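You operate a simulated robot arm through the tools that you are given. There is no shell and no other tool. Be economical: measure what you need, move in short steps, check, and stop when the job is done.

Carry out the task below with a simulated robot arm. There is one attempt and no reset: what you move stays moved.

TASK
Move the red divider to slot L2 and the blue one to L1, then rack both cases.
Fine: the black case stands between slots L1 and L2, the brown case between L2 and L3.
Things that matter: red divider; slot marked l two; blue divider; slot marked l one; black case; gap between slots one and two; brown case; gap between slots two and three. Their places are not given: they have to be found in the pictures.

It is judged by the outcome, as a careful person would: the job done as asked, and still so three seconds after it is handed in. It fails if anything else is knocked over, pushed out of place, dropped, spilled or broken.

THE ROBOT
A 7-joint arm with a two-finger parallel gripper, fixed in place. Base frame: the origin is at the foot of the arm, x ahead of it, y to its left, z up; the work surface is at about z = 0. Lengths are in m, angles in rad, forces in N, time in s.
With the tool pointing down near the work surface it reaches from about 0.24 to 0.62 m from the base axis. Its first joint turns from -1.152 to 1.152 rad. Payload 2.6 kg.
Tool frame: the origin (TCP) lies between the finger pads and is the grasp point; the fingertips stand 0.03 m ahead of it; z points along the fingers, y is the line along which they close. The gripper opens to 0.094 m. The fingers are 0.028 m wide and 0.01 m thick; the gripper's body (0.05 by 0.096 m) begins 0.055 m behind the TCP.
Orientation is told as [roll, pitch, yaw] about the base's x, y, z axes, in that order, counted from this pose: with the fingers straight down and closing along the base's y, the tool's x points along the base's -x, its y along +y and its z along -z.

THE INTERFACE
- The arm moves only by the tool nudge_tool. Its argument "motion" is a list of rows, each an object (a shift or turn left out is 0, a gripper value left out holds the last) with "claw": the finger opening in m, from 0 to 0.094; "offset": the shift along the base's x, y, z in m, a list of three; "rot": the turn, a rotation vector about the base's x, y, z in degrees, a list of three. In form: [{"claw": claw, "offset": [tx, ty, tz], "rot": [wx, wy, wz]}, ...]. A call has 1 to 8 rows; each row shifts and turns the commanded pose from where the row before left it. A row lasts 0.2 s, in which the tool goes at most 0.05 m and 0.15 rad; a call with a longer step from one row to the next is refused whole, and so is a gripper value outside its range. A pose out of reach is approached as far as the arm can. The call stops where the force on the tool passes 40 N (or 10 N more than at its start, if that is more) or the arm is blocked; 0.2 s more then pass. The fingers move at their own pace (about 0.072 m/s each) and stop on an object; they squeeze with about 40 N. The grip force told is the motor's: it shows also when the fingers shut on nothing. Time passes only in rows, and 0.2 s behind the last, so rows that do not move let the fingers close. It gives the time, the measured TCP pose, the force on the tool (base axes), the opening and the grip force at its end, in the units of the frame above (readings bear some noise).
- Cameras (640 x 400 px; columns grow to the right, rows downward): "scene" is fixed at [0.0345, 0.4437, 0.5479]; the picture's right is [-0.72, -0.69, 0.00], its down [-0.50, 0.52, -0.70] and it looks along [0.48, -0.50, -0.72] (base axes); focal length 301 px, centre (320, 200). "wrist" rides on the gripper at [-0.037, 0, -0.058] in the tool frame; the picture's right is [0.00, -1.00, 0.00], its down [0.97, 0.00, -0.24] and it looks along [0.24, 0.00, 0.97] (tool axes); focal length 218 px, centre (320, 200).
- capture(camera): a new picture of that camera. No time passes.
- point_at(camera, pixels): for up to 12 pixels [column, row] of the newest picture of that camera ("zoom" is the newest enlarged one), the place [x, y, z] in the base frame of the surface seen there, good to about 0.002 m. No time passes.
- enlarge(camera, box): a new picture of the part [left, top, right, bottom] of that camera's present view, enlarged. No time passes.
- finish_job(): hands the job in; it is judged then, once.

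Work in short steps. Measure before you move; look again where a grasp or a placing could have gone wrong, and mend it. You have 80 turns and 34 pictures in all, those below and enlarged ones among them. Open the gripper and draw the arm clear of the work before you hand the job in, unless the task says otherwise; then end with one line.

The tools are called after ">>>" by a JSON object that holds its "method" and its "body". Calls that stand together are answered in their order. nudge_tool: Moves the arm, as the interface text tells. Its arguments: {"type":"object","properties":{"motion":{"type":"array","items":{"type":"object","properties":{"claw":{"type":"number"},"offset":{"type":"array","items":{"type":"number"}},"rot":{"type":"array","items":{"type":"number"}}}}}},"required":["motion"]} The other tools are called the same way: capture (camera) takes a picture; point_at (camera, pixels) gives the place of the surface under pixels of a picture; enlarge (camera, box) takes an enlarged picture of a part of a camera's view; finish_job () hands the job in.

At the start:

```text
time: 0.0
tool_pos: [0.3851, 0.1449, 0.27]
tool_rot: [0.0, -0.001, 0.001]
force: [-0.1, -0.1, 0.1]
gripper_width: 0.0941
grip_force: 0.1
```

scene: 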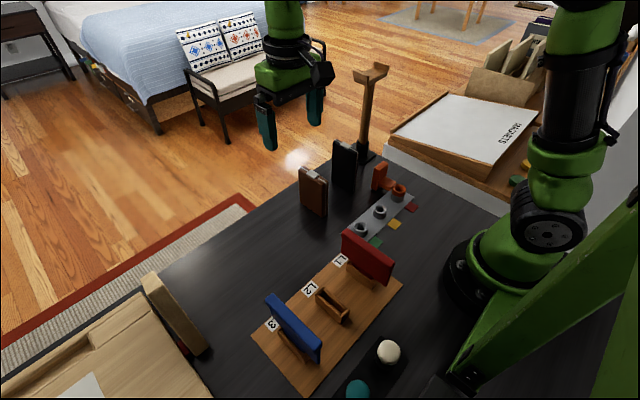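
wrist: 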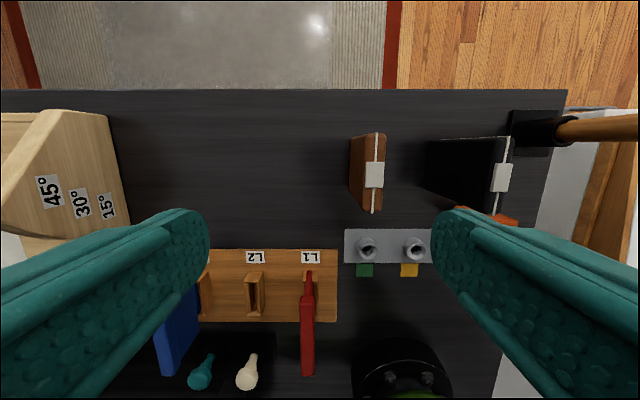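

The red divider is in L1 (scene ~365,258), the blue one is in L3 (~293,328) and L2 is empty. I'll enlarge the area for a closer look before measuring.

>>> {"method": "enlarge", "body": {"camera": "scene", "box": [240, 210, 432, 400]}}

>>> {"method": "enlarge", "body": {"camera": "wrist", "box": [140, 120, 520, 400]}}

```text
2.11 times, centred on (336, 305) of scene
```

zoom: 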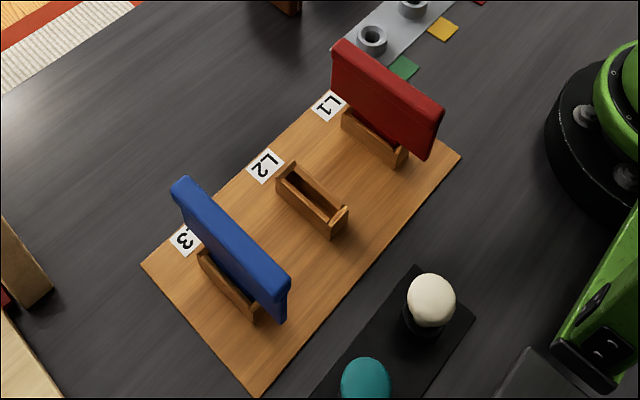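

```text
1.43 times, centred on (330, 260) of wrist
```

zoom: 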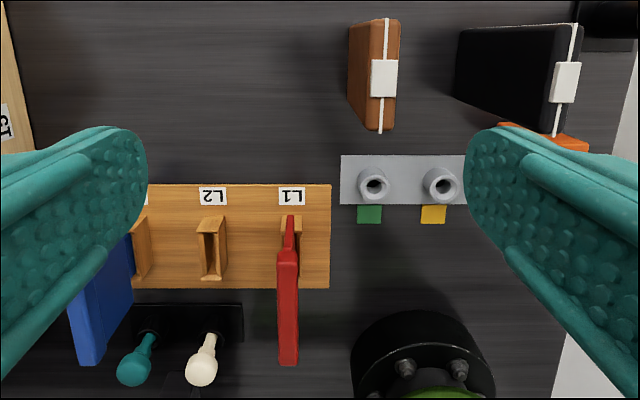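

>>> {"method": "enlarge", "body": {"camera": "scene", "box": [240, 210, 432, 400]}}

>>> {"method": "point_at", "body": {"camera": "zoom", "pixels": [[338, 44], [437, 104], [385, 80], [428, 150], [350, 116], [400, 160], [182, 182], [284, 280], [235, 235], [284, 168], [342, 212], [330, 230]]}}

>>> {"method": "point_at", "body": {"camera": "zoom", "pixels": [[293, 166], [345, 210], [278, 176], [333, 234], [312, 203], [345, 113], [204, 252], [255, 318], [455, 157], [145, 265], [258, 390], [320, 260]]}}

>>> {"method": "point_at", "body": {"camera": "wrist", "pixels": [[375, 136], [374, 208], [352, 138], [386, 138], [509, 139], [497, 212], [427, 143], [470, 140], [308, 290], [309, 370], [255, 272], [255, 310]]}}

```text
2.11 times, centred on (336, 305) of scene
```

zoom: 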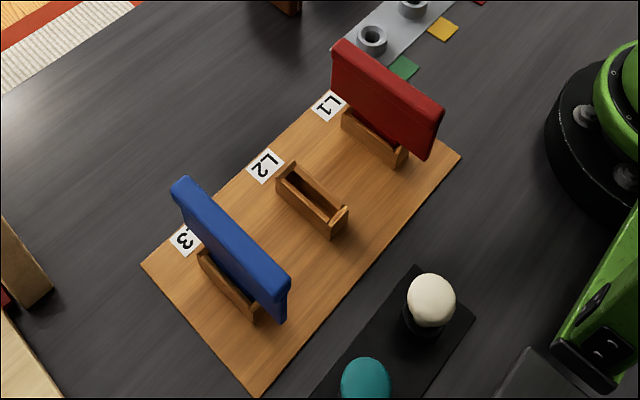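

```text
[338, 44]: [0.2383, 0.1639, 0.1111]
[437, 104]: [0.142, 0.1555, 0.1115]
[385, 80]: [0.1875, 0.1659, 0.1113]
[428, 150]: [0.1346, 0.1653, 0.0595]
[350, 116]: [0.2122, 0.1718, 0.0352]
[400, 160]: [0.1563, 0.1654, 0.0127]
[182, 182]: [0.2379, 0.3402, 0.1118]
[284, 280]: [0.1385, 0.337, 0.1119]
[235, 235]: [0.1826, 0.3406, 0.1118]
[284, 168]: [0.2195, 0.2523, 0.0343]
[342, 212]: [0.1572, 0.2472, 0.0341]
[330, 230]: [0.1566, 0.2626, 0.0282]
```

```text
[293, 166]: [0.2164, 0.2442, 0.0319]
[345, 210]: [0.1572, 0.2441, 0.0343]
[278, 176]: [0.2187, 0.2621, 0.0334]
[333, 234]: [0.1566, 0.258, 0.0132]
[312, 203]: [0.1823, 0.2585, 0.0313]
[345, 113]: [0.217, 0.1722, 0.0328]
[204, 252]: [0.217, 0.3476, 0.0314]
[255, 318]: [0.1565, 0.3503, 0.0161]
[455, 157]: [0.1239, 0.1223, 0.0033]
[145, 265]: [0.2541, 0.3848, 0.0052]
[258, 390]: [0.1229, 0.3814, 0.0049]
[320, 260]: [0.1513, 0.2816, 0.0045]
```

```text
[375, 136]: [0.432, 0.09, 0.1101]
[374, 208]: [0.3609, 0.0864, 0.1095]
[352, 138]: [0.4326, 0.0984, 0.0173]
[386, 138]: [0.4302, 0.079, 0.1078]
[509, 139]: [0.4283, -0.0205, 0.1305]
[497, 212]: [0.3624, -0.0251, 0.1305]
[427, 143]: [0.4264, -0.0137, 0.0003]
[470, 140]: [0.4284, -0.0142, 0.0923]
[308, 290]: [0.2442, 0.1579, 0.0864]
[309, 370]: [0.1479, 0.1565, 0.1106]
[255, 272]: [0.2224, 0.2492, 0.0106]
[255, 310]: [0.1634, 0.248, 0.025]
```

Red's top is at about y 0.16, z 0.111, and the slots are about 0.09 apart in y. I'll move above the red divider and look with the wrist camera to refine this.

>>> {"method": "nudge_tool", "body": {"motion": [{"offset": [-0.045, 0.003, 0]}, {"offset": [-0.045, 0.003, 0]}, {"offset": [-0.045, 0.003, 0]}, {"offset": [-0.045, 0.003, -0.01]}, {"offset": [-0.015, 0.003, -0.03]}, {"offset": [0, 0, -0.02]}, {}]}}

>>> {"method": "capture", "body": {"camera": "wrist"}}

```text
time: 1.6
tool_pos: [0.1891, 0.1594, 0.2092]
tool_rot: [0.0, 0.0, 0.0]
force: [-0.5, -0.4, -0.9]
gripper_width: 0.094
grip_force: 0.2
```

```text
28 pictures are left
```

wrist: 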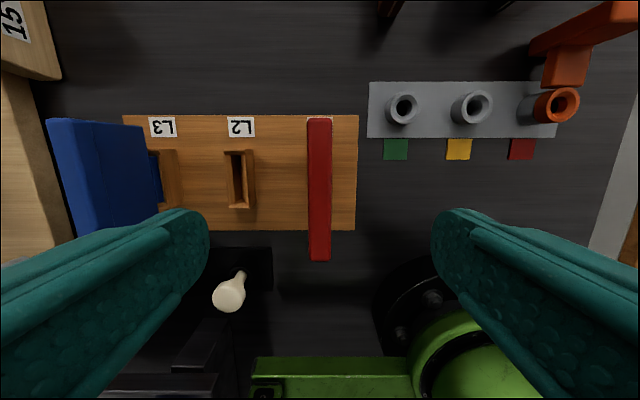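

The red divider is centred (columns 308–331). Next I'll measure its edges, the L2 slot walls and the cream knob's height.

>>> {"method": "point_at", "body": {"camera": "wrist", "pixels": [[311, 150], [329, 150], [319, 122], [319, 256], [228, 165], [233, 165], [246, 165], [252, 165], [239, 153], [239, 205], [228, 290], [60, 190]]}}

>>> {"method": "enlarge", "body": {"camera": "wrist", "box": [120, 100, 360, 250]}}

>>> {"method": "point_at", "body": {"camera": "zoom", "pixels": [[280, 140], [295, 200], [310, 140], [325, 200], [340, 200], [355, 200]]}}

```text
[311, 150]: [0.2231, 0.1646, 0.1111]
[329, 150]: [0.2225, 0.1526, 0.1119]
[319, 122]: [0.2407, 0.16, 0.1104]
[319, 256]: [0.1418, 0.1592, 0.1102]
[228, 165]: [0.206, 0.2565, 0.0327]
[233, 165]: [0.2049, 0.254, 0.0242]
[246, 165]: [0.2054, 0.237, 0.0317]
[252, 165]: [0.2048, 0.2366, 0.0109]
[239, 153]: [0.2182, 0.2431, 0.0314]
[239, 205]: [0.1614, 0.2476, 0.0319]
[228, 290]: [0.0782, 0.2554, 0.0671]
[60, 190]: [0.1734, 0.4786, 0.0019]
```

```text
2.67 times, centred on (240, 175) of wrist
```

zoom: 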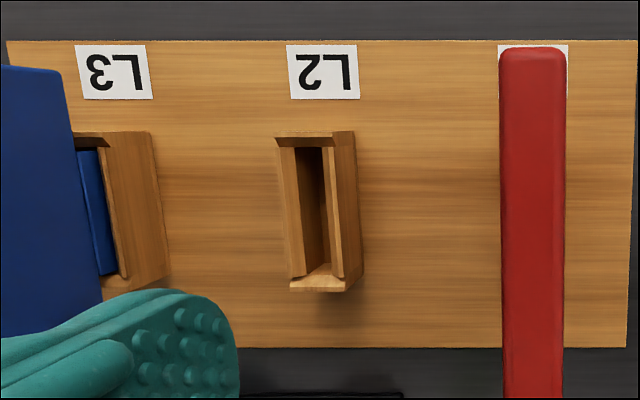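

```text
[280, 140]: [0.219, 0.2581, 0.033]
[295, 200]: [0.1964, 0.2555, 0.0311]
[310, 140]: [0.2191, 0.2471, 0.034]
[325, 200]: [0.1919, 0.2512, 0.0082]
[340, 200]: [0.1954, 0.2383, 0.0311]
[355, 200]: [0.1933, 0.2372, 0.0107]
```

Red is centred at about (0.191, 0.159), 0.013–0.015 thick. I'll descend to TCP z≈0.088 and close.

>>> {"method": "nudge_tool", "body": {"motion": [{"offset": [0.002, 0, -0.04]}, {"offset": [0, 0, -0.04]}, {"offset": [0, 0, -0.032]}, {"offset": [0, 0, -0.008]}, {"claw": 0.0}, {"claw": 0.0}, {"claw": 0.0}, {"claw": 0.0}]}}

```text
time: 3.4
tool_pos: [0.1914, 0.1583, 0.0896]
tool_rot: [0.0, 0.0, 0.001]
force: [0.2, 0.2, -0.5]
gripper_width: 0.0214
grip_force: 39.8
```

>>> {"method": "nudge_tool", "body": {"motion": [{}, {}]}}

```text
time: 4.0
tool_pos: [0.1919, 0.1578, 0.0889]
tool_rot: [-0.001, 0.0, -0.002]
force: [-0.1, 2.2, 0.6]
gripper_width: 0.0213
grip_force: 40.2
```

Gripped at 0.021. I'll lift straight up and look.

>>> {"method": "nudge_tool", "body": {"motion": [{"offset": [0, 0, 0.02]}, {"offset": [0, 0, 0.03]}, {"offset": [0, 0, 0.03]}, {}]}}

>>> {"method": "enlarge", "body": {"camera": "scene", "box": [240, 170, 480, 330]}}

>>> {"method": "capture", "body": {"camera": "wrist"}}

```text
time: 5.0
tool_pos: [0.1905, 0.1575, 0.1719]
tool_rot: [0.001, 0.0, 0.001]
force: [-0.2, 0.4, -0.4]
gripper_width: 0.0215
grip_force: 40.1
```

```text
2.50 times, centred on (360, 250) of scene
```

zoom: 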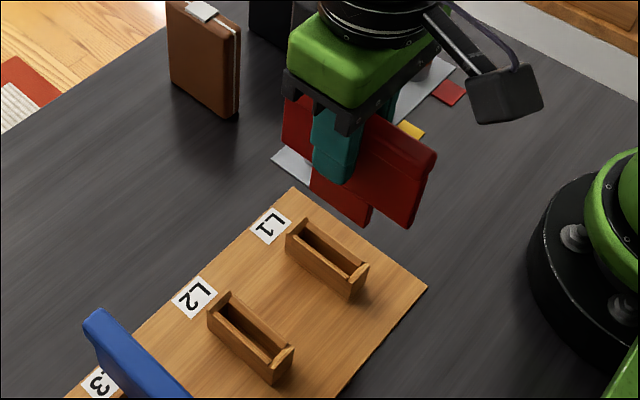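

```text
25 pictures are left
```

wrist: 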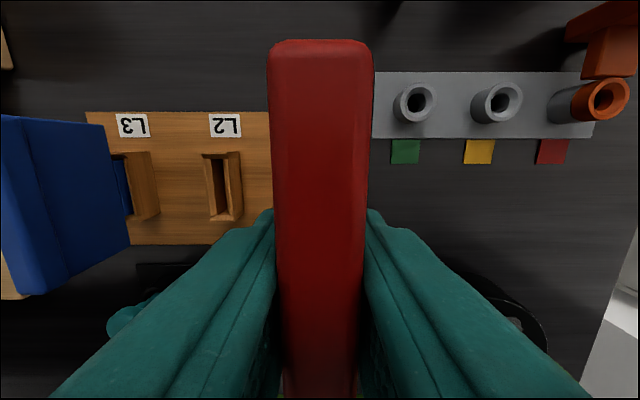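

The divider is a T shape with a tongue, and L1 is now empty. I'll measure matching features on L1 and L2 to get the exact shift.

>>> {"method": "point_at", "body": {"camera": "zoom", "pixels": [[288, 236], [302, 223], [366, 264], [346, 292], [326, 253], [332, 240], [209, 310], [225, 295], [291, 347], [268, 376], [247, 330], [256, 318]]}}

>>> {"method": "point_at", "body": {"camera": "wrist", "pixels": [[206, 157], [214, 157], [225, 157], [232, 157], [210, 216], [224, 216], [232, 216], [222, 200], [275, 60], [366, 60], [320, 43], [208, 190]]}}

```text
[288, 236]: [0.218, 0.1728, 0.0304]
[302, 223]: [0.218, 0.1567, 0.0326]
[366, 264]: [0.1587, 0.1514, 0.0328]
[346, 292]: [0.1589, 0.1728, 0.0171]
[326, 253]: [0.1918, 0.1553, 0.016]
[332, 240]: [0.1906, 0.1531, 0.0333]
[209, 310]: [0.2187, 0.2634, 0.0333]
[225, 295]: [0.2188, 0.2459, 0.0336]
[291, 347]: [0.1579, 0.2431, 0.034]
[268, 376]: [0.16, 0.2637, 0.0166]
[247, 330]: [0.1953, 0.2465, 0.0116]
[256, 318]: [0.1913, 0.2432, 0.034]
```

```text
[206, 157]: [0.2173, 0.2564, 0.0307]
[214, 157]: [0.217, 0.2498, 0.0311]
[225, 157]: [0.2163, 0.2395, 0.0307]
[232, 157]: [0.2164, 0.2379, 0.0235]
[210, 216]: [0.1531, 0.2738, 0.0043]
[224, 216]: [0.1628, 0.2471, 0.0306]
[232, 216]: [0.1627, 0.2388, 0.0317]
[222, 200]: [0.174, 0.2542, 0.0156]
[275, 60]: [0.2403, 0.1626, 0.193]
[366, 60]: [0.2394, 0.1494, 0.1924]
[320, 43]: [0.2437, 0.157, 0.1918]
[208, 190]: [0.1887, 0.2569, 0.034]
```

The matching features give a pitch of 0.090 in y. I'll shift +0.090 at this height (tongue bottom ≈0.09, clear of the holders), then lower partway.

>>> {"method": "nudge_tool", "body": {"motion": [{"offset": [0, 0.03, 0]}, {"offset": [0, 0.03, 0]}, {"offset": [0, 0.03, 0]}, {}, {"offset": [0, 0, -0.025]}, {"offset": [0, 0, -0.015]}, {}]}}

>>> {"method": "enlarge", "body": {"camera": "scene", "box": [220, 210, 420, 370]}}

```text
time: 6.6
tool_pos: [0.1921, 0.2473, 0.1306]
tool_rot: [0.002, 0.001, -0.001]
force: [0.3, 0.8, 0.0]
gripper_width: 0.0215
grip_force: 40.1
```

```text
2.50 times, centred on (320, 290) of scene
```

zoom: 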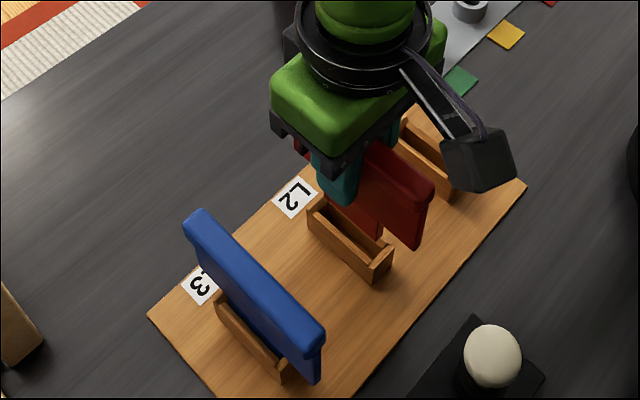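

It is aligned as planned: 0.2473, against 0.1575 before the 0.090 shift. I'll lower slowly.

>>> {"method": "nudge_tool", "body": {"motion": [{"offset": [0, 0, -0.012]}, {"offset": [0, 0, -0.01]}, {"offset": [0, 0, -0.008]}, {"offset": [0, 0, -0.008]}, {}]}}

```text
time: 7.8
tool_pos: [0.1932, 0.2488, 0.0912]
tool_rot: [0.001, 0.002, 0.0]
force: [-5.3, 0.8, 0.2]
gripper_width: 0.0216
grip_force: 40.5
```

It slid in, with a slight x contact and no vertical load. I'll lower the last 2 mm, open and rise.

>>> {"method": "nudge_tool", "body": {"motion": [{"offset": [-0.001, 0, -0.002]}, {}, {"claw": 0.07}, {"claw": 0.09}, {}, {"offset": [0, 0, 0.03]}, {"offset": [0, 0, 0.045]}, {"offset": [0, 0, 0.045]}]}}

>>> {"method": "enlarge", "body": {"camera": "scene", "box": [220, 210, 420, 370]}}

```text
time: 9.6
tool_pos: [0.1903, 0.2488, 0.2067]
tool_rot: [0.0, -0.001, -0.003]
force: [-0.5, 0.0, 0.4]
gripper_width: 0.0899
grip_force: 0.1
```

```text
2.50 times, centred on (320, 290) of scene
```

zoom: 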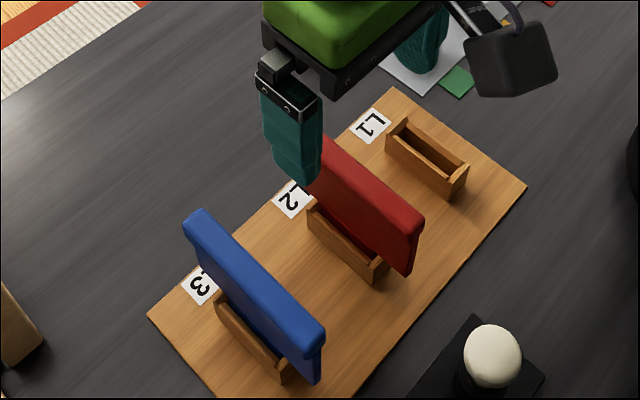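

Red looks seated. I'll check its top height and the blue one's, then move over blue.

>>> {"method": "point_at", "body": {"camera": "zoom", "pixels": [[370, 180], [410, 220], [340, 152], [255, 268], [310, 330], [195, 215]]}}

>>> {"method": "nudge_tool", "body": {"motion": [{"offset": [0, 0.045, 0]}, {"offset": [0, 0.045, 0], "claw": 0.094}, {}]}}

>>> {"method": "capture", "body": {"camera": "wrist"}}

```text
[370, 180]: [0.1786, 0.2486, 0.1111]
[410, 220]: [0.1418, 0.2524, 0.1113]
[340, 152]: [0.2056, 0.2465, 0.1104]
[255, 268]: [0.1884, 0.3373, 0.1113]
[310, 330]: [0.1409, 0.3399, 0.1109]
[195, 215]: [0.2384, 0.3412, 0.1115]
```

```text
time: 10.4
tool_pos: [0.1896, 0.341, 0.2067]
tool_rot: [0.001, 0.0, 0.003]
force: [0.0, 0.1, 0.1]
gripper_width: 0.094
grip_force: 0.0
```

```text
22 pictures are left
```

wrist: 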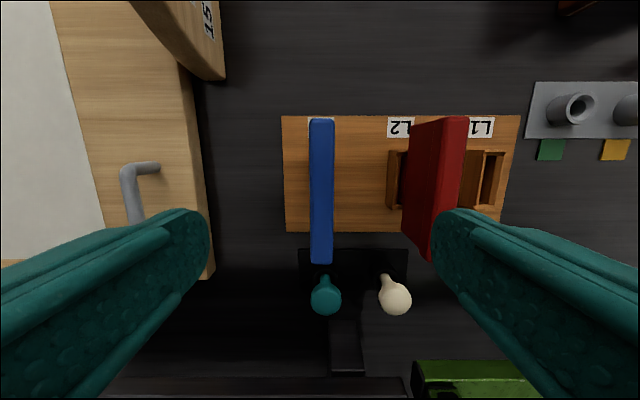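

Blue is centred (columns 310–334) and red's top is at 0.111, so it is seated. I'll descend on blue, close and lift well above red.

>>> {"method": "nudge_tool", "body": {"motion": [{"offset": [0.001, 0, -0.045]}, {"offset": [0, 0, -0.04]}, {"offset": [0, 0, -0.033]}, {"claw": 0.0}, {"claw": 0.0}, {}, {}, {}]}}

>>> {"method": "nudge_tool", "body": {"motion": [{"offset": [0, 0, 0.02]}, {"offset": [0, 0, 0.03]}, {"offset": [0, 0, 0.04]}, {"offset": [0, 0, 0.04]}, {"offset": [0, 0, 0.02]}, {}]}}

```text
time: 12.2
tool_pos: [0.1935, 0.3411, 0.0913]
tool_rot: [0.0, -0.002, 0.001]
force: [-0.1, 1.1, 0.3]
gripper_width: 0.0214
grip_force: 39.5
```

```text
time: 13.6
tool_pos: [0.1921, 0.341, 0.2425]
tool_rot: [0.0, 0.001, 0.002]
force: [0.3, 0.4, 0.0]
gripper_width: 0.0213
grip_force: 39.9
```

Blue is lifted with its bottom at about 0.16, above red's 0.111. I'll carry it −0.180 in y to L1 and lower to just above the slot.

>>> {"method": "nudge_tool", "body": {"motion": [{"offset": [0, -0.045, 0]}, {"offset": [0, -0.045, 0]}, {"offset": [0, -0.045, 0]}, {"offset": [0, -0.045, 0]}, {}, {"offset": [0, 0, -0.045]}, {"offset": [0, 0, -0.045]}, {}]}}

>>> {"method": "nudge_tool", "body": {"motion": [{"offset": [0, 0, -0.02]}, {"offset": [0, 0, -0.012]}, {"offset": [0, 0, -0.01]}, {"offset": [0, 0, -0.008]}, {"offset": [0, 0, -0.008]}, {}]}}

```text
time: 15.4
tool_pos: [0.1913, 0.1607, 0.15]
tool_rot: [0.001, 0.0, 0.0]
force: [-0.9, -0.2, 0.5]
gripper_width: 0.0215
grip_force: 40.3
```

```text
time: 16.8
tool_pos: [0.194, 0.1605, 0.0925]
tool_rot: [0.0, -0.001, 0.0]
force: [0.5, -0.5, -0.2]
gripper_width: 0.0214
grip_force: 39.8
```

It slid in without force. I'll lower the last bit, release, rise and look.

>>> {"method": "nudge_tool", "body": {"motion": [{"offset": [0, 0, -0.002]}, {}, {"claw": 0.06}, {"claw": 0.08}, {}, {"offset": [0, 0, 0.04]}, {"offset": [0, 0, 0.045]}, {"offset": [0, 0, 0.045]}]}}

>>> {"method": "nudge_tool", "body": {"motion": [{"offset": [0.045, 0, 0.03]}, {"offset": [0.045, -0.02, 0.03], "claw": 0.094}, {"offset": [0.045, -0.03, 0]}, {"offset": [0.045, -0.02, 0]}, {}]}}

>>> {"method": "capture", "body": {"camera": "scene"}}

>>> {"method": "capture", "body": {"camera": "wrist"}}

```text
time: 18.6
tool_pos: [0.1944, 0.1562, 0.2224]
tool_rot: [0.0, -0.001, 0.001]
force: [-0.4, 0.2, 1.1]
gripper_width: 0.0799
grip_force: 0.0
```

```text
refused: row 1 steps farther than a row can; nothing moved
```

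```text
21 pictures are left
```

scene: 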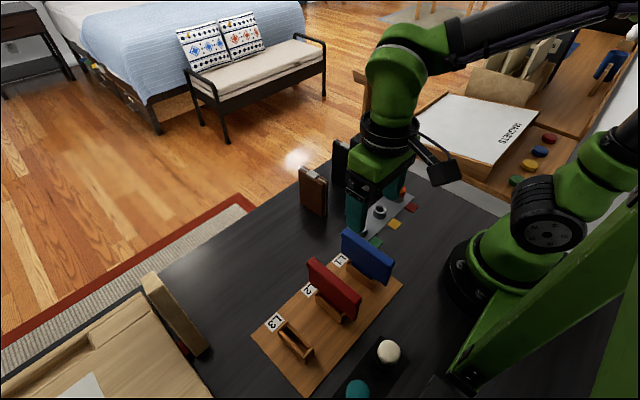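

```text
20 pictures are left
```

wrist: 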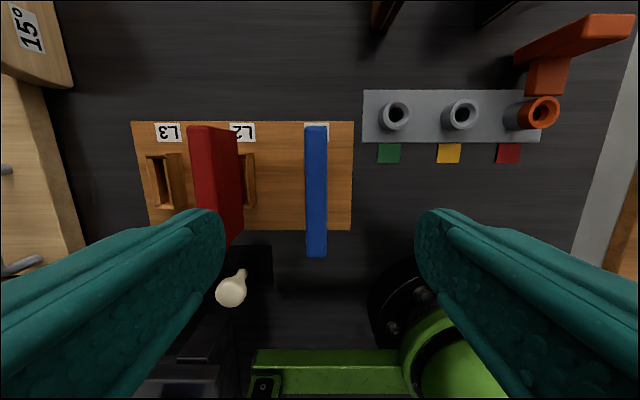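

Both dividers are in place. I'll move up and over the cases to measure them.

>>> {"method": "nudge_tool", "body": {"motion": [{"offset": [0.03, 0, 0.03], "claw": 0.094}, {"offset": [0.035, -0.02, 0.03]}, {"offset": [0.04, -0.03, 0]}, {"offset": [0.04, -0.02, 0]}, {"offset": [0.03, -0.02, 0.02]}, {}]}}

>>> {"method": "capture", "body": {"camera": "wrist"}}

>>> {"method": "enlarge", "body": {"camera": "scene", "box": [270, 110, 430, 250]}}

```text
refused: row 2 steps farther than a row can; nothing moved
```

```text
19 pictures are left
```

wrist: 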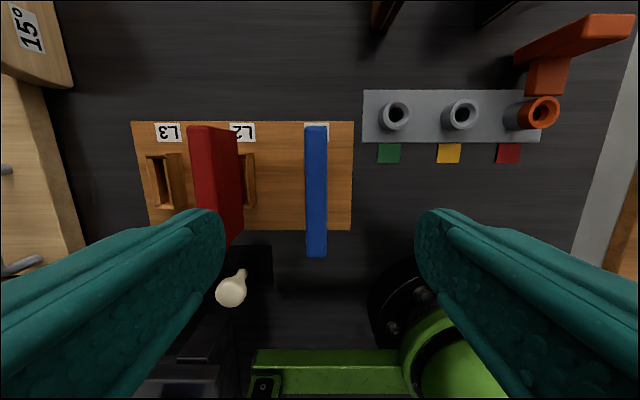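

```text
2.86 times, centred on (350, 180) of scene
```

zoom: 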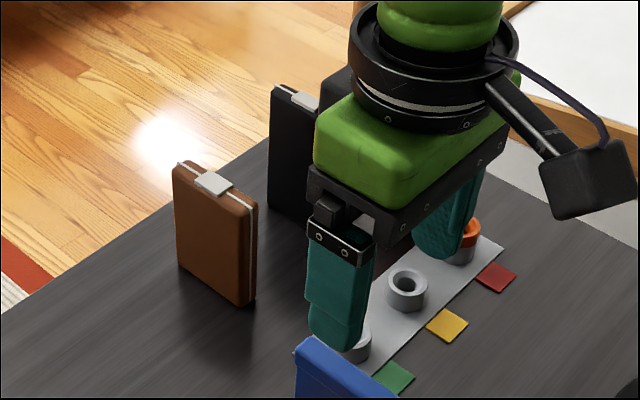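

The step was too long; I'll retry with shorter ones.

>>> {"method": "nudge_tool", "body": {"motion": [{"offset": [0.02, 0, 0.04], "claw": 0.094}, {"offset": [0.03, -0.02, 0.03]}, {"offset": [0.035, -0.025, 0.01]}, {"offset": [0.035, -0.025, 0]}, {"offset": [0.035, -0.02, 0]}, {"offset": [0.02, -0.005, 0]}, {}]}}

>>> {"method": "capture", "body": {"camera": "wrist"}}

```text
time: 20.2
tool_pos: [0.3689, 0.0635, 0.301]
tool_rot: [0.001, -0.001, -0.001]
force: [1.5, 0.3, -1.2]
gripper_width: 0.0939
grip_force: 0.1
```

```text
17 pictures are left
```

wrist: 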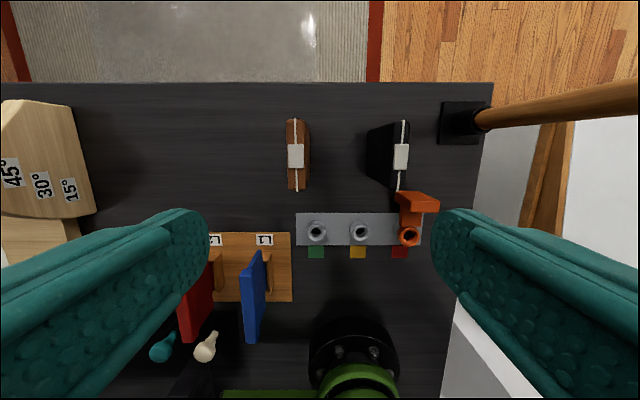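

>>> {"method": "enlarge", "body": {"camera": "wrist", "box": [270, 80, 510, 270]}}

>>> {"method": "point_at", "body": {"camera": "wrist", "pixels": [[288, 130], [303, 130], [296, 122], [296, 187], [291, 155], [405, 126], [408, 140], [399, 185], [404, 122], [415, 205], [425, 200], [409, 238]]}}

```text
2.11 times, centred on (390, 175) of wrist
```

zoom: 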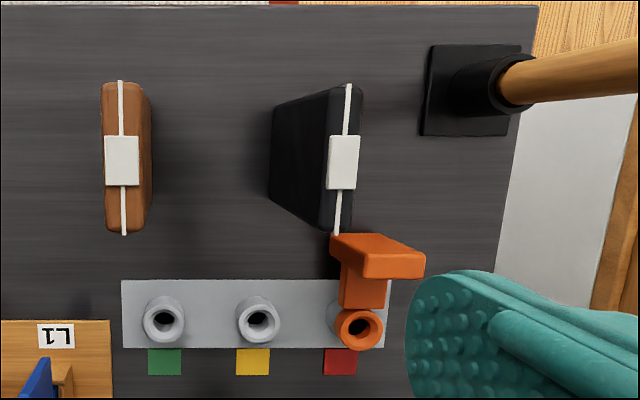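

```text
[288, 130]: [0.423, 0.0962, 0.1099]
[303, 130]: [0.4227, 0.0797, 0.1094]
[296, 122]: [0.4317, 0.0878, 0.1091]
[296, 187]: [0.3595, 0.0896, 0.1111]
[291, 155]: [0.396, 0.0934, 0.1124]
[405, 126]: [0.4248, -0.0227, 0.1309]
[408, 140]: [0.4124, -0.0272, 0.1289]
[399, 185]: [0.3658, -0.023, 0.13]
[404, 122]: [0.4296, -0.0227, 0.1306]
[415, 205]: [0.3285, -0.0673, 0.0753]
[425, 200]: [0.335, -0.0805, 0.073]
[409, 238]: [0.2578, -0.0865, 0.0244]
```

The black case is centred at about (0.396, −0.021), top 0.130. Brown is at about (0.396, 0.088), top 0.110. Next I'll check the wooden post and the orange tool for clearance.

>>> {"method": "capture", "body": {"camera": "scene"}}

>>> {"method": "point_at", "body": {"camera": "wrist", "pixels": [[480, 118], [520, 113], [580, 103], [625, 98], [397, 195], [436, 210], [410, 195], [403, 160], [370, 150]]}}

```text
15 pictures are left
```

scene: 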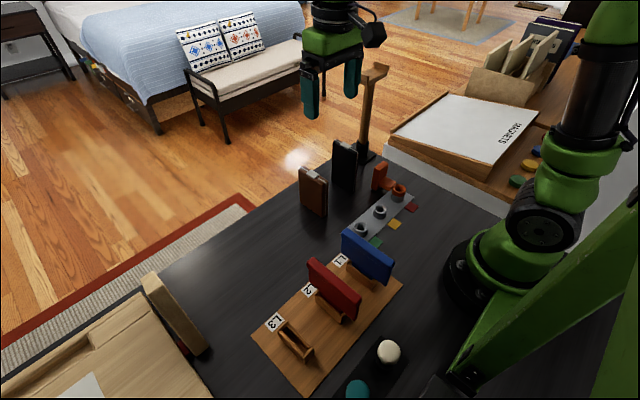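

```text
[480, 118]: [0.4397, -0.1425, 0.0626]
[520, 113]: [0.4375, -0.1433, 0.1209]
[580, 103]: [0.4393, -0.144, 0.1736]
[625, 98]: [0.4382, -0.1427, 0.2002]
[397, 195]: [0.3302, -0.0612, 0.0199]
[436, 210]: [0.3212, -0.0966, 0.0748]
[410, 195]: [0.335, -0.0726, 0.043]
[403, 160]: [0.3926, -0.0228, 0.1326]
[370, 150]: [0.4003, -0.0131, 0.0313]
```

>>> {"method": "point_at", "body": {"camera": "scene", "pixels": [[384, 68], [358, 76], [370, 78], [367, 110], [352, 150], [336, 143]]}}

```text
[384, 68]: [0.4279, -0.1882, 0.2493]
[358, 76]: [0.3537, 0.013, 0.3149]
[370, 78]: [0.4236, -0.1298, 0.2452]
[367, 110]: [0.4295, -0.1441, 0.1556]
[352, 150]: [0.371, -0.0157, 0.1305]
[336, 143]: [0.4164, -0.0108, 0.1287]
```

The post is at (0.438, −0.143) with its head at z≈0.25, so it stays clear. I'll narrow the claw to 0.06, move over black and look.

>>> {"method": "nudge_tool", "body": {"motion": [{"offset": [0.014, -0.042, 0], "claw": 0.06}, {"offset": [0.013, -0.043, 0]}, {"offset": [0, 0, -0.045]}, {"offset": [0, 0, -0.045]}, {}]}}

>>> {"method": "capture", "body": {"camera": "wrist"}}

```text
time: 21.4
tool_pos: [0.3922, -0.0203, 0.2109]
tool_rot: [0.001, 0.0, 0.0]
force: [-0.1, -0.4, -0.6]
gripper_width: 0.0599
grip_force: 0.1
```

```text
14 pictures are left
```

wrist: 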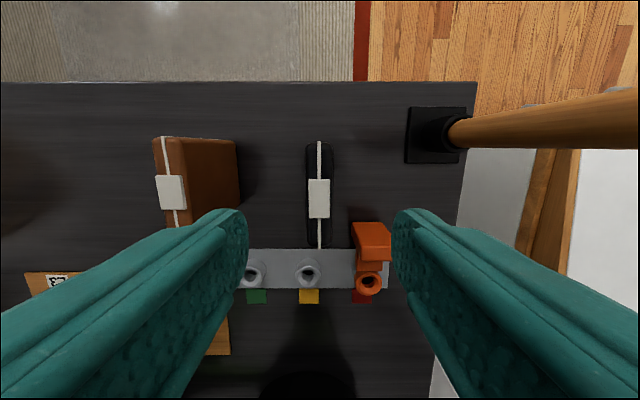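

Black is centred (columns 306–333). I'll descend to z≈0.102 and close.

>>> {"method": "nudge_tool", "body": {"motion": [{"offset": [0.003, 0, -0.045]}, {"offset": [0, 0, -0.04]}, {"offset": [0, 0, -0.023]}, {"claw": 0.0}, {}, {}, {}]}}

>>> {"method": "nudge_tool", "body": {"motion": [{"offset": [0, 0, 0.03]}, {"offset": [0, 0, 0.04]}, {"offset": [0, 0, 0.04]}, {"offset": [0, 0, 0.04]}, {}]}}

>>> {"method": "capture", "body": {"camera": "scene"}}

```text
time: 23.0
tool_pos: [0.3964, -0.0179, 0.1034]
tool_rot: [0.001, 0.0, -0.001]
force: [0.2, 0.7, 1.0]
gripper_width: 0.0218
grip_force: 39.6
```

```text
time: 24.2
tool_pos: [0.3949, -0.0196, 0.2515]
tool_rot: [0.0, 0.001, 0.001]
force: [-0.1, 0.2, -1.4]
gripper_width: 0.0218
grip_force: 40.1
```

```text
13 pictures are left
```

scene: 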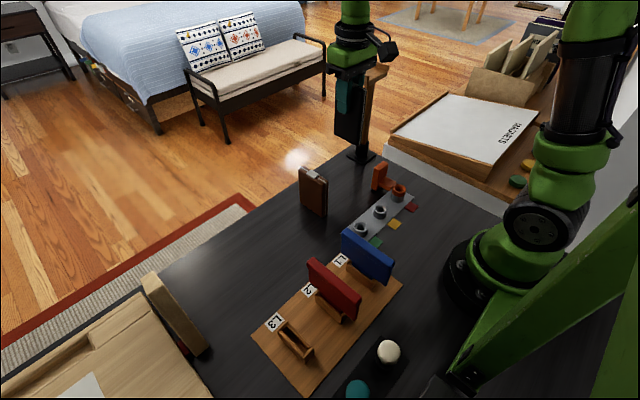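

Black is held with its bottom at about 0.149, so it clears everything. I'll carry it diagonally above the L1–L2 gap.

>>> {"method": "nudge_tool", "body": {"motion": [{"offset": [-0.029, 0.032, 0.0]}, {"offset": [-0.029, 0.032, 0.0]}, {"offset": [-0.029, 0.032, 0]}, {"offset": [-0.029, 0.032, 0]}, {"offset": [-0.029, 0.032, 0]}, {"offset": [-0.029, 0.032, 0]}, {"offset": [-0.029, 0.032, 0]}, {}]}}

>>> {"method": "capture", "body": {"camera": "wrist"}}

>>> {"method": "enlarge", "body": {"camera": "scene", "box": [220, 170, 440, 370]}}

```text
time: 26.0
tool_pos: [0.1959, 0.2027, 0.2504]
tool_rot: [0.001, -0.001, 0.001]
force: [0.0, -0.6, -1.1]
gripper_width: 0.0219
grip_force: 39.7
```

```text
12 pictures are left
```

wrist: 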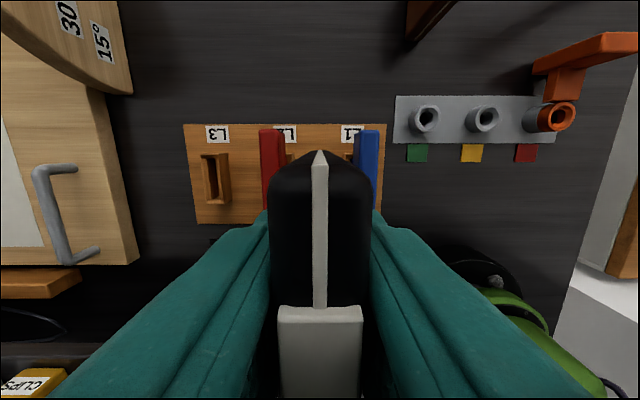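

```text
2.00 times, centred on (330, 270) of scene
```

zoom: 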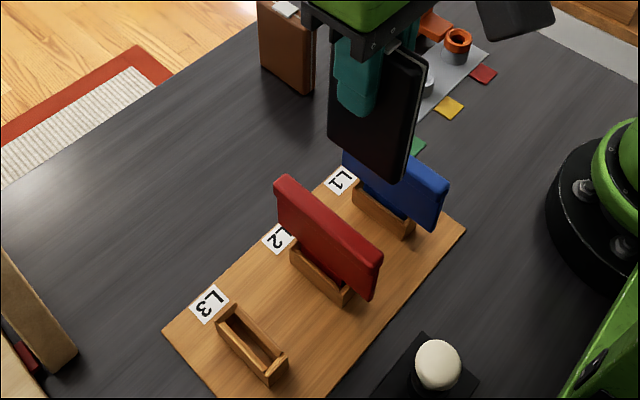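

>>> {"method": "point_at", "body": {"camera": "wrist", "pixels": [[263, 140], [284, 140], [357, 140], [377, 140], [275, 190], [365, 190], [320, 170], [300, 178], [340, 178]]}}

>>> {"method": "point_at", "body": {"camera": "zoom", "pixels": [[330, 225], [325, 235], [410, 170], [402, 178], [400, 80], [340, 160], [385, 170]]}}

```text
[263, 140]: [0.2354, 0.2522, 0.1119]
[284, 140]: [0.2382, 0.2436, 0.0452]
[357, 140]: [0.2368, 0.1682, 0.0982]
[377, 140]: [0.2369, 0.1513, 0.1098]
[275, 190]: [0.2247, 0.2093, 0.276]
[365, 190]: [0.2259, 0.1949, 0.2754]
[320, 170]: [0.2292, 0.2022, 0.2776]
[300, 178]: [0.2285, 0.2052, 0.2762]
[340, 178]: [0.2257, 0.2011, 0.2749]
```

```text
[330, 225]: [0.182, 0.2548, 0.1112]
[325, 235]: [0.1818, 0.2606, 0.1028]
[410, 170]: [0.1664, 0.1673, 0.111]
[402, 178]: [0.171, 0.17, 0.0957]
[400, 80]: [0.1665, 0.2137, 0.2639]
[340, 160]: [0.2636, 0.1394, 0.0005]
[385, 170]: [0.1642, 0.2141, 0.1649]
```

The gap mid-line is at y≈0.2055, so I'll adjust +0.003 y and −0.004 x, then lower slowly.

>>> {"method": "nudge_tool", "body": {"motion": [{"offset": [-0.004, 0.003, 0]}, {"offset": [0, 0, -0.03]}, {"offset": [0, 0, -0.03]}, {"offset": [0, 0, -0.03]}, {"offset": [0, 0, -0.025]}, {"offset": [0, 0, -0.015]}, {}]}}

```text
time: 27.6
tool_pos: [0.1914, 0.205, 0.1227]
tool_rot: [0.0, -0.001, 0.0]
force: [0.3, 0.4, -1.6]
gripper_width: 0.0217
grip_force: 39.9
```

>>> {"method": "nudge_tool", "body": {"motion": [{"offset": [0, 0, -0.007]}, {"offset": [0, 0, -0.004]}, {"offset": [0, 0, -0.002]}, {"offset": [0, 0, -0.001]}, {}]}}

```text
time: 28.8
tool_pos: [0.1917, 0.2062, 0.1095]
tool_rot: [0.001, 0.002, 0.0]
force: [0.2, -1.0, -2.3]
gripper_width: 0.0219
grip_force: 40.6
```

No contact yet, so I'll go down in 1 mm steps.

>>> {"method": "nudge_tool", "body": {"motion": [{"offset": [0, 0, -0.001]}, {}]}}

>>> {"method": "nudge_tool", "body": {"motion": [{"offset": [0, 0, -0.001]}, {}]}}

```text
time: 29.4
tool_pos: [0.191, 0.2077, 0.1092]
tool_rot: [0.0, 0.0, -0.001]
force: [0.2, 0.4, -1.5]
gripper_width: 0.0219
grip_force: 39.6
```

```text
time: 30.0
tool_pos: [0.1921, 0.2065, 0.1083]
tool_rot: [-0.001, 0.001, -0.001]
force: [0.3, -0.3, -1.3]
gripper_width: 0.0219
grip_force: 40.3
```

>>> {"method": "nudge_tool", "body": {"motion": [{"offset": [0, 0, -0.001]}, {}]}}

>>> {"method": "nudge_tool", "body": {"motion": [{"offset": [0, 0, -0.001]}, {}]}}

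```text
time: 30.6
tool_pos: [0.1917, 0.208, 0.106]
tool_rot: [0.003, -0.003, 0.0]
force: [-3.6, -4.5, 32.6]
gripper_width: 0.022
grip_force: 40.1
```

```text
time: 31.2
tool_pos: [0.1928, 0.2065, 0.1055]
tool_rot: [0.003, -0.003, 0.0]
force: [4.9, -2.5, 31.8]
gripper_width: 0.0219
grip_force: 40.1
```

It is seated (32 N upward). I'll ease up 1.5 mm, open gently to 0.036 and rise.

>>> {"method": "nudge_tool", "body": {"motion": [{"offset": [0, 0, 0.0015]}, {"claw": 0.036}, {}, {}, {"offset": [0, 0, 0.02]}, {"offset": [0, 0, 0.04]}, {"offset": [0, 0, 0.045]}, {"offset": [0, 0, 0.04]}]}}

>>> {"method": "enlarge", "body": {"camera": "scene", "box": [220, 170, 440, 370]}}

```text
time: 33.0
tool_pos: [0.1906, 0.2051, 0.2522]
tool_rot: [0.001, 0.0, -0.002]
force: [0.6, 0.0, -0.6]
gripper_width: 0.036
grip_force: 0.1
```

```text
2.00 times, centred on (330, 270) of scene
```

zoom: 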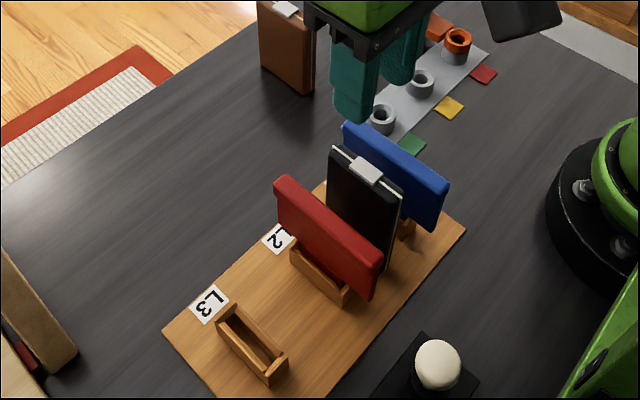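

The black case stands between L1 and L2. Next I'll move over the brown case.

>>> {"method": "nudge_tool", "body": {"motion": [{"offset": [0.041, -0.0235, 0], "claw": 0.06}, {"offset": [0.041, -0.0235, 0]}, {"offset": [0.041, -0.0235, 0]}, {"offset": [0.041, -0.0235, 0]}, {"offset": [0.041, -0.0235, 0]}, {"offset": [0, 0, -0.04]}, {}]}}

>>> {"method": "capture", "body": {"camera": "wrist"}}

```text
time: 34.6
tool_pos: [0.3967, 0.0874, 0.2107]
tool_rot: [-0.001, 0.001, 0.0]
force: [-0.6, 0.2, 0.2]
gripper_width: 0.0601
grip_force: 0.1
```

```text
9 pictures are left
```

wrist: 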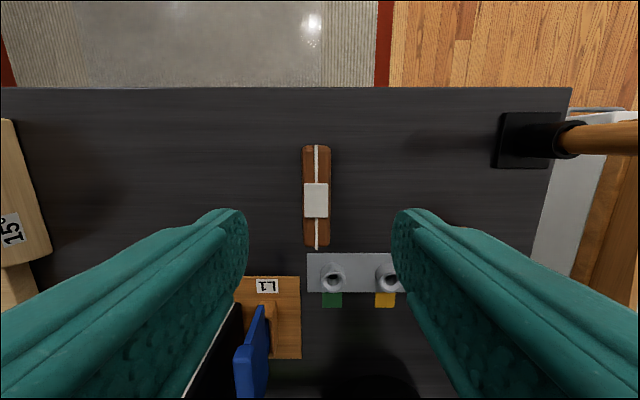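

Brown is at columns 303–331, about 2 mm to +y. I'll correct for that, descend to z≈0.086 and grip.

>>> {"method": "nudge_tool", "body": {"motion": [{"offset": [0, 0.002, -0.045]}, {"offset": [0, 0, -0.045]}, {"offset": [0, 0, -0.034]}, {"claw": 0.0}, {}, {}, {}]}}

>>> {"method": "nudge_tool", "body": {"motion": [{"offset": [0, 0, 0.03]}, {"offset": [0, 0, 0.04]}, {"offset": [0, 0, 0.045]}, {"offset": [0, 0, 0.045]}, {}]}}

```text
time: 36.2
tool_pos: [0.398, 0.0913, 0.0862]
tool_rot: [-0.001, 0.0, 0.0]
force: [0.0, 0.5, -0.4]
gripper_width: 0.0258
grip_force: 39.8
```

```text
time: 37.4
tool_pos: [0.3937, 0.0897, 0.2484]
tool_rot: [0.001, 0.001, 0.0]
force: [0.3, -0.2, -1.6]
gripper_width: 0.0258
grip_force: 39.6
```

Brown is held with its bottom at about 0.16. I'll carry it to the L2–L3 gap at about (0.191, 0.295).

>>> {"method": "nudge_tool", "body": {"motion": [{"offset": [-0.029, 0.0293, 0.0]}, {"offset": [-0.029, 0.0293, 0.0]}, {"offset": [-0.029, 0.0293, 0]}, {"offset": [-0.029, 0.0293, 0]}, {"offset": [-0.029, 0.0293, 0]}, {"offset": [-0.029, 0.0293, 0]}, {"offset": [-0.029, 0.0293, 0]}, {}]}}

>>> {"method": "capture", "body": {"camera": "wrist"}}

>>> {"method": "point_at", "body": {"camera": "wrist", "pixels": [[320, 175], [300, 190], [340, 190]]}}

```text
time: 39.2
tool_pos: [0.1901, 0.2978, 0.2478]
tool_rot: [-0.001, 0.0, -0.001]
force: [-0.3, -0.2, -1.0]
gripper_width: 0.0256
grip_force: 40.2
```

```text
8 pictures are left
```

wrist: 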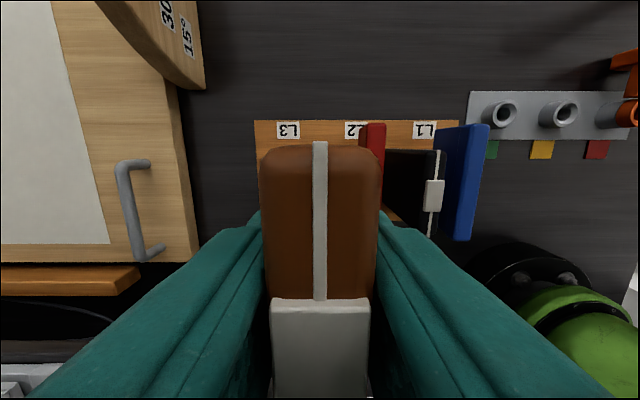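

```text
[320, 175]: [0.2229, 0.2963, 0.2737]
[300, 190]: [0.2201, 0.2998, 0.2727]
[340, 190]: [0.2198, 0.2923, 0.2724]
```

It is aligned (case y≈0.297, gap centre ≈0.295). I'll lower it.

>>> {"method": "nudge_tool", "body": {"motion": [{"offset": [0, -0.001, -0.03]}, {"offset": [0, 0, -0.03]}, {"offset": [0, 0, -0.03]}, {"offset": [0, 0, -0.03]}, {"offset": [0, 0, -0.02]}, {"offset": [0, 0, -0.01]}, {}]}}

>>> {"method": "nudge_tool", "body": {"motion": [{"offset": [0, 0, -0.003]}, {}]}}

>>> {"method": "nudge_tool", "body": {"motion": [{"offset": [0, 0, -0.001]}, {}]}}

```text
time: 40.8
tool_pos: [0.1921, 0.2953, 0.0992]
tool_rot: [-0.002, 0.001, -0.001]
force: [-0.4, -0.4, -0.8]
gripper_width: 0.0258
grip_force: 39.5
```

```text
time: 41.4
tool_pos: [0.1932, 0.2947, 0.0968]
tool_rot: [0.001, -0.001, -0.001]
force: [-0.3, -0.4, -1.7]
gripper_width: 0.026
grip_force: 39.9
```

```text
time: 42.0
tool_pos: [0.193, 0.2957, 0.0946]
tool_rot: [-0.001, -0.001, -0.001]
force: [0.3, 0.6, -1.6]
gripper_width: 0.0259
grip_force: 40.3
```

>>> {"method": "nudge_tool", "body": {"motion": [{"offset": [0, 0, -0.002]}, {}]}}

>>> {"method": "nudge_tool", "body": {"motion": [{"offset": [0, 0, -0.001]}, {}]}}

>>> {"method": "nudge_tool", "body": {"motion": [{"offset": [0, 0, -0.001]}, {}]}}

```text
time: 42.6
tool_pos: [0.1921, 0.2958, 0.0926]
tool_rot: [-0.001, -0.001, 0.001]
force: [0.1, -0.3, -0.9]
gripper_width: 0.0259
grip_force: 40.1
```

```text
time: 43.2
tool_pos: [0.1921, 0.2955, 0.0906]
tool_rot: [0.0, -0.001, 0.001]
force: [-0.2, 0.5, -1.1]
gripper_width: 0.0256
grip_force: 40.1
```

```text
time: 43.8
tool_pos: [0.1925, 0.295, 0.091]
tool_rot: [0.0, 0.0, 0.0]
force: [-2.3, -1.6, 10.3]
gripper_width: 0.0259
grip_force: 39.5
```

Light contact (10 N), so it is seated. I'll open to 0.042, rise and check.

>>> {"method": "nudge_tool", "body": {"motion": [{"claw": 0.042}, {}, {}, {"offset": [0, 0, 0.02]}, {"offset": [0, 0, 0.04]}, {"offset": [0, 0, 0.045]}, {"offset": [0, 0, 0.045]}, {}]}}

>>> {"method": "nudge_tool", "body": {"motion": [{"offset": [0.045, -0.02, 0]}, {"offset": [0.045, -0.02, 0]}, {"offset": [0.045, -0.02, 0]}, {"offset": [0.03, -0.02, 0.02]}, {}]}}

>>> {"method": "capture", "body": {"camera": "scene"}}

>>> {"method": "enlarge", "body": {"camera": "scene", "box": [220, 170, 440, 370]}}

>>> {"method": "point_at", "body": {"camera": "zoom", "pixels": [[330, 230], [400, 165], [370, 170], [290, 220]]}}

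```text
time: 45.6
tool_pos: [0.1938, 0.2957, 0.2391]
tool_rot: [-0.001, 0.001, 0.001]
force: [1.0, 0.0, -0.5]
gripper_width: 0.0419
grip_force: 0.1
```

```text
time: 46.8
tool_pos: [0.3549, 0.2151, 0.2589]
tool_rot: [0.001, -0.001, 0.0]
force: [0.6, -0.8, -0.1]
gripper_width: 0.0423
grip_force: 0.1
```

```text
7 pictures are left
```

scene: 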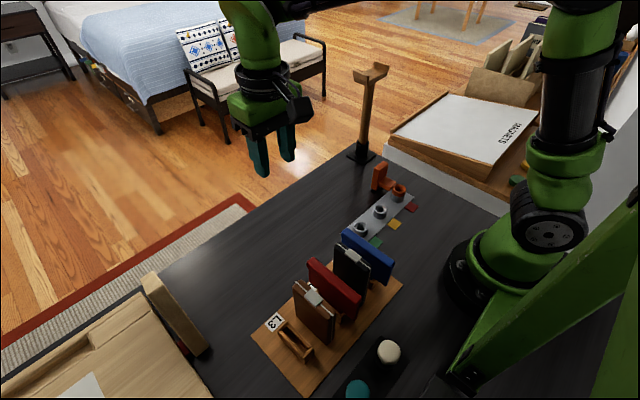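

```text
2.00 times, centred on (330, 270) of scene
```

zoom: 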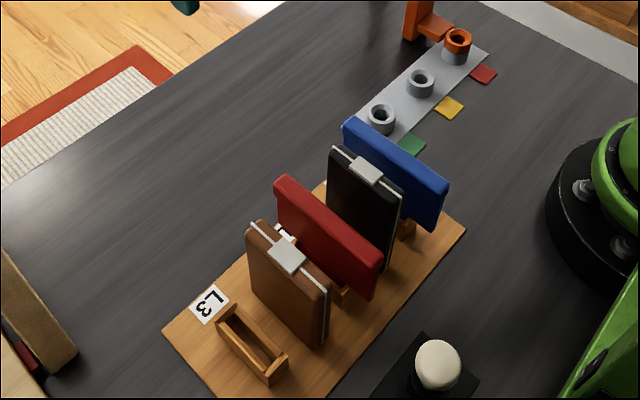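

```text
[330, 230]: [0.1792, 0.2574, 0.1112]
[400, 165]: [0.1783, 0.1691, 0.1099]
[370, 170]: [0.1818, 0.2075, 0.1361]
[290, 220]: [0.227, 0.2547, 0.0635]
```

Everything is in place and upright, the gripper is open, and the arm is clear of the work. I'm handing in the job.

>>> {"method": "finish_job", "body": {}}

```text
The job is handed in.
```

The red divider is in L2 and the blue in L1, with the black case standing between L1 and L2 and the brown case between L2 and L3.
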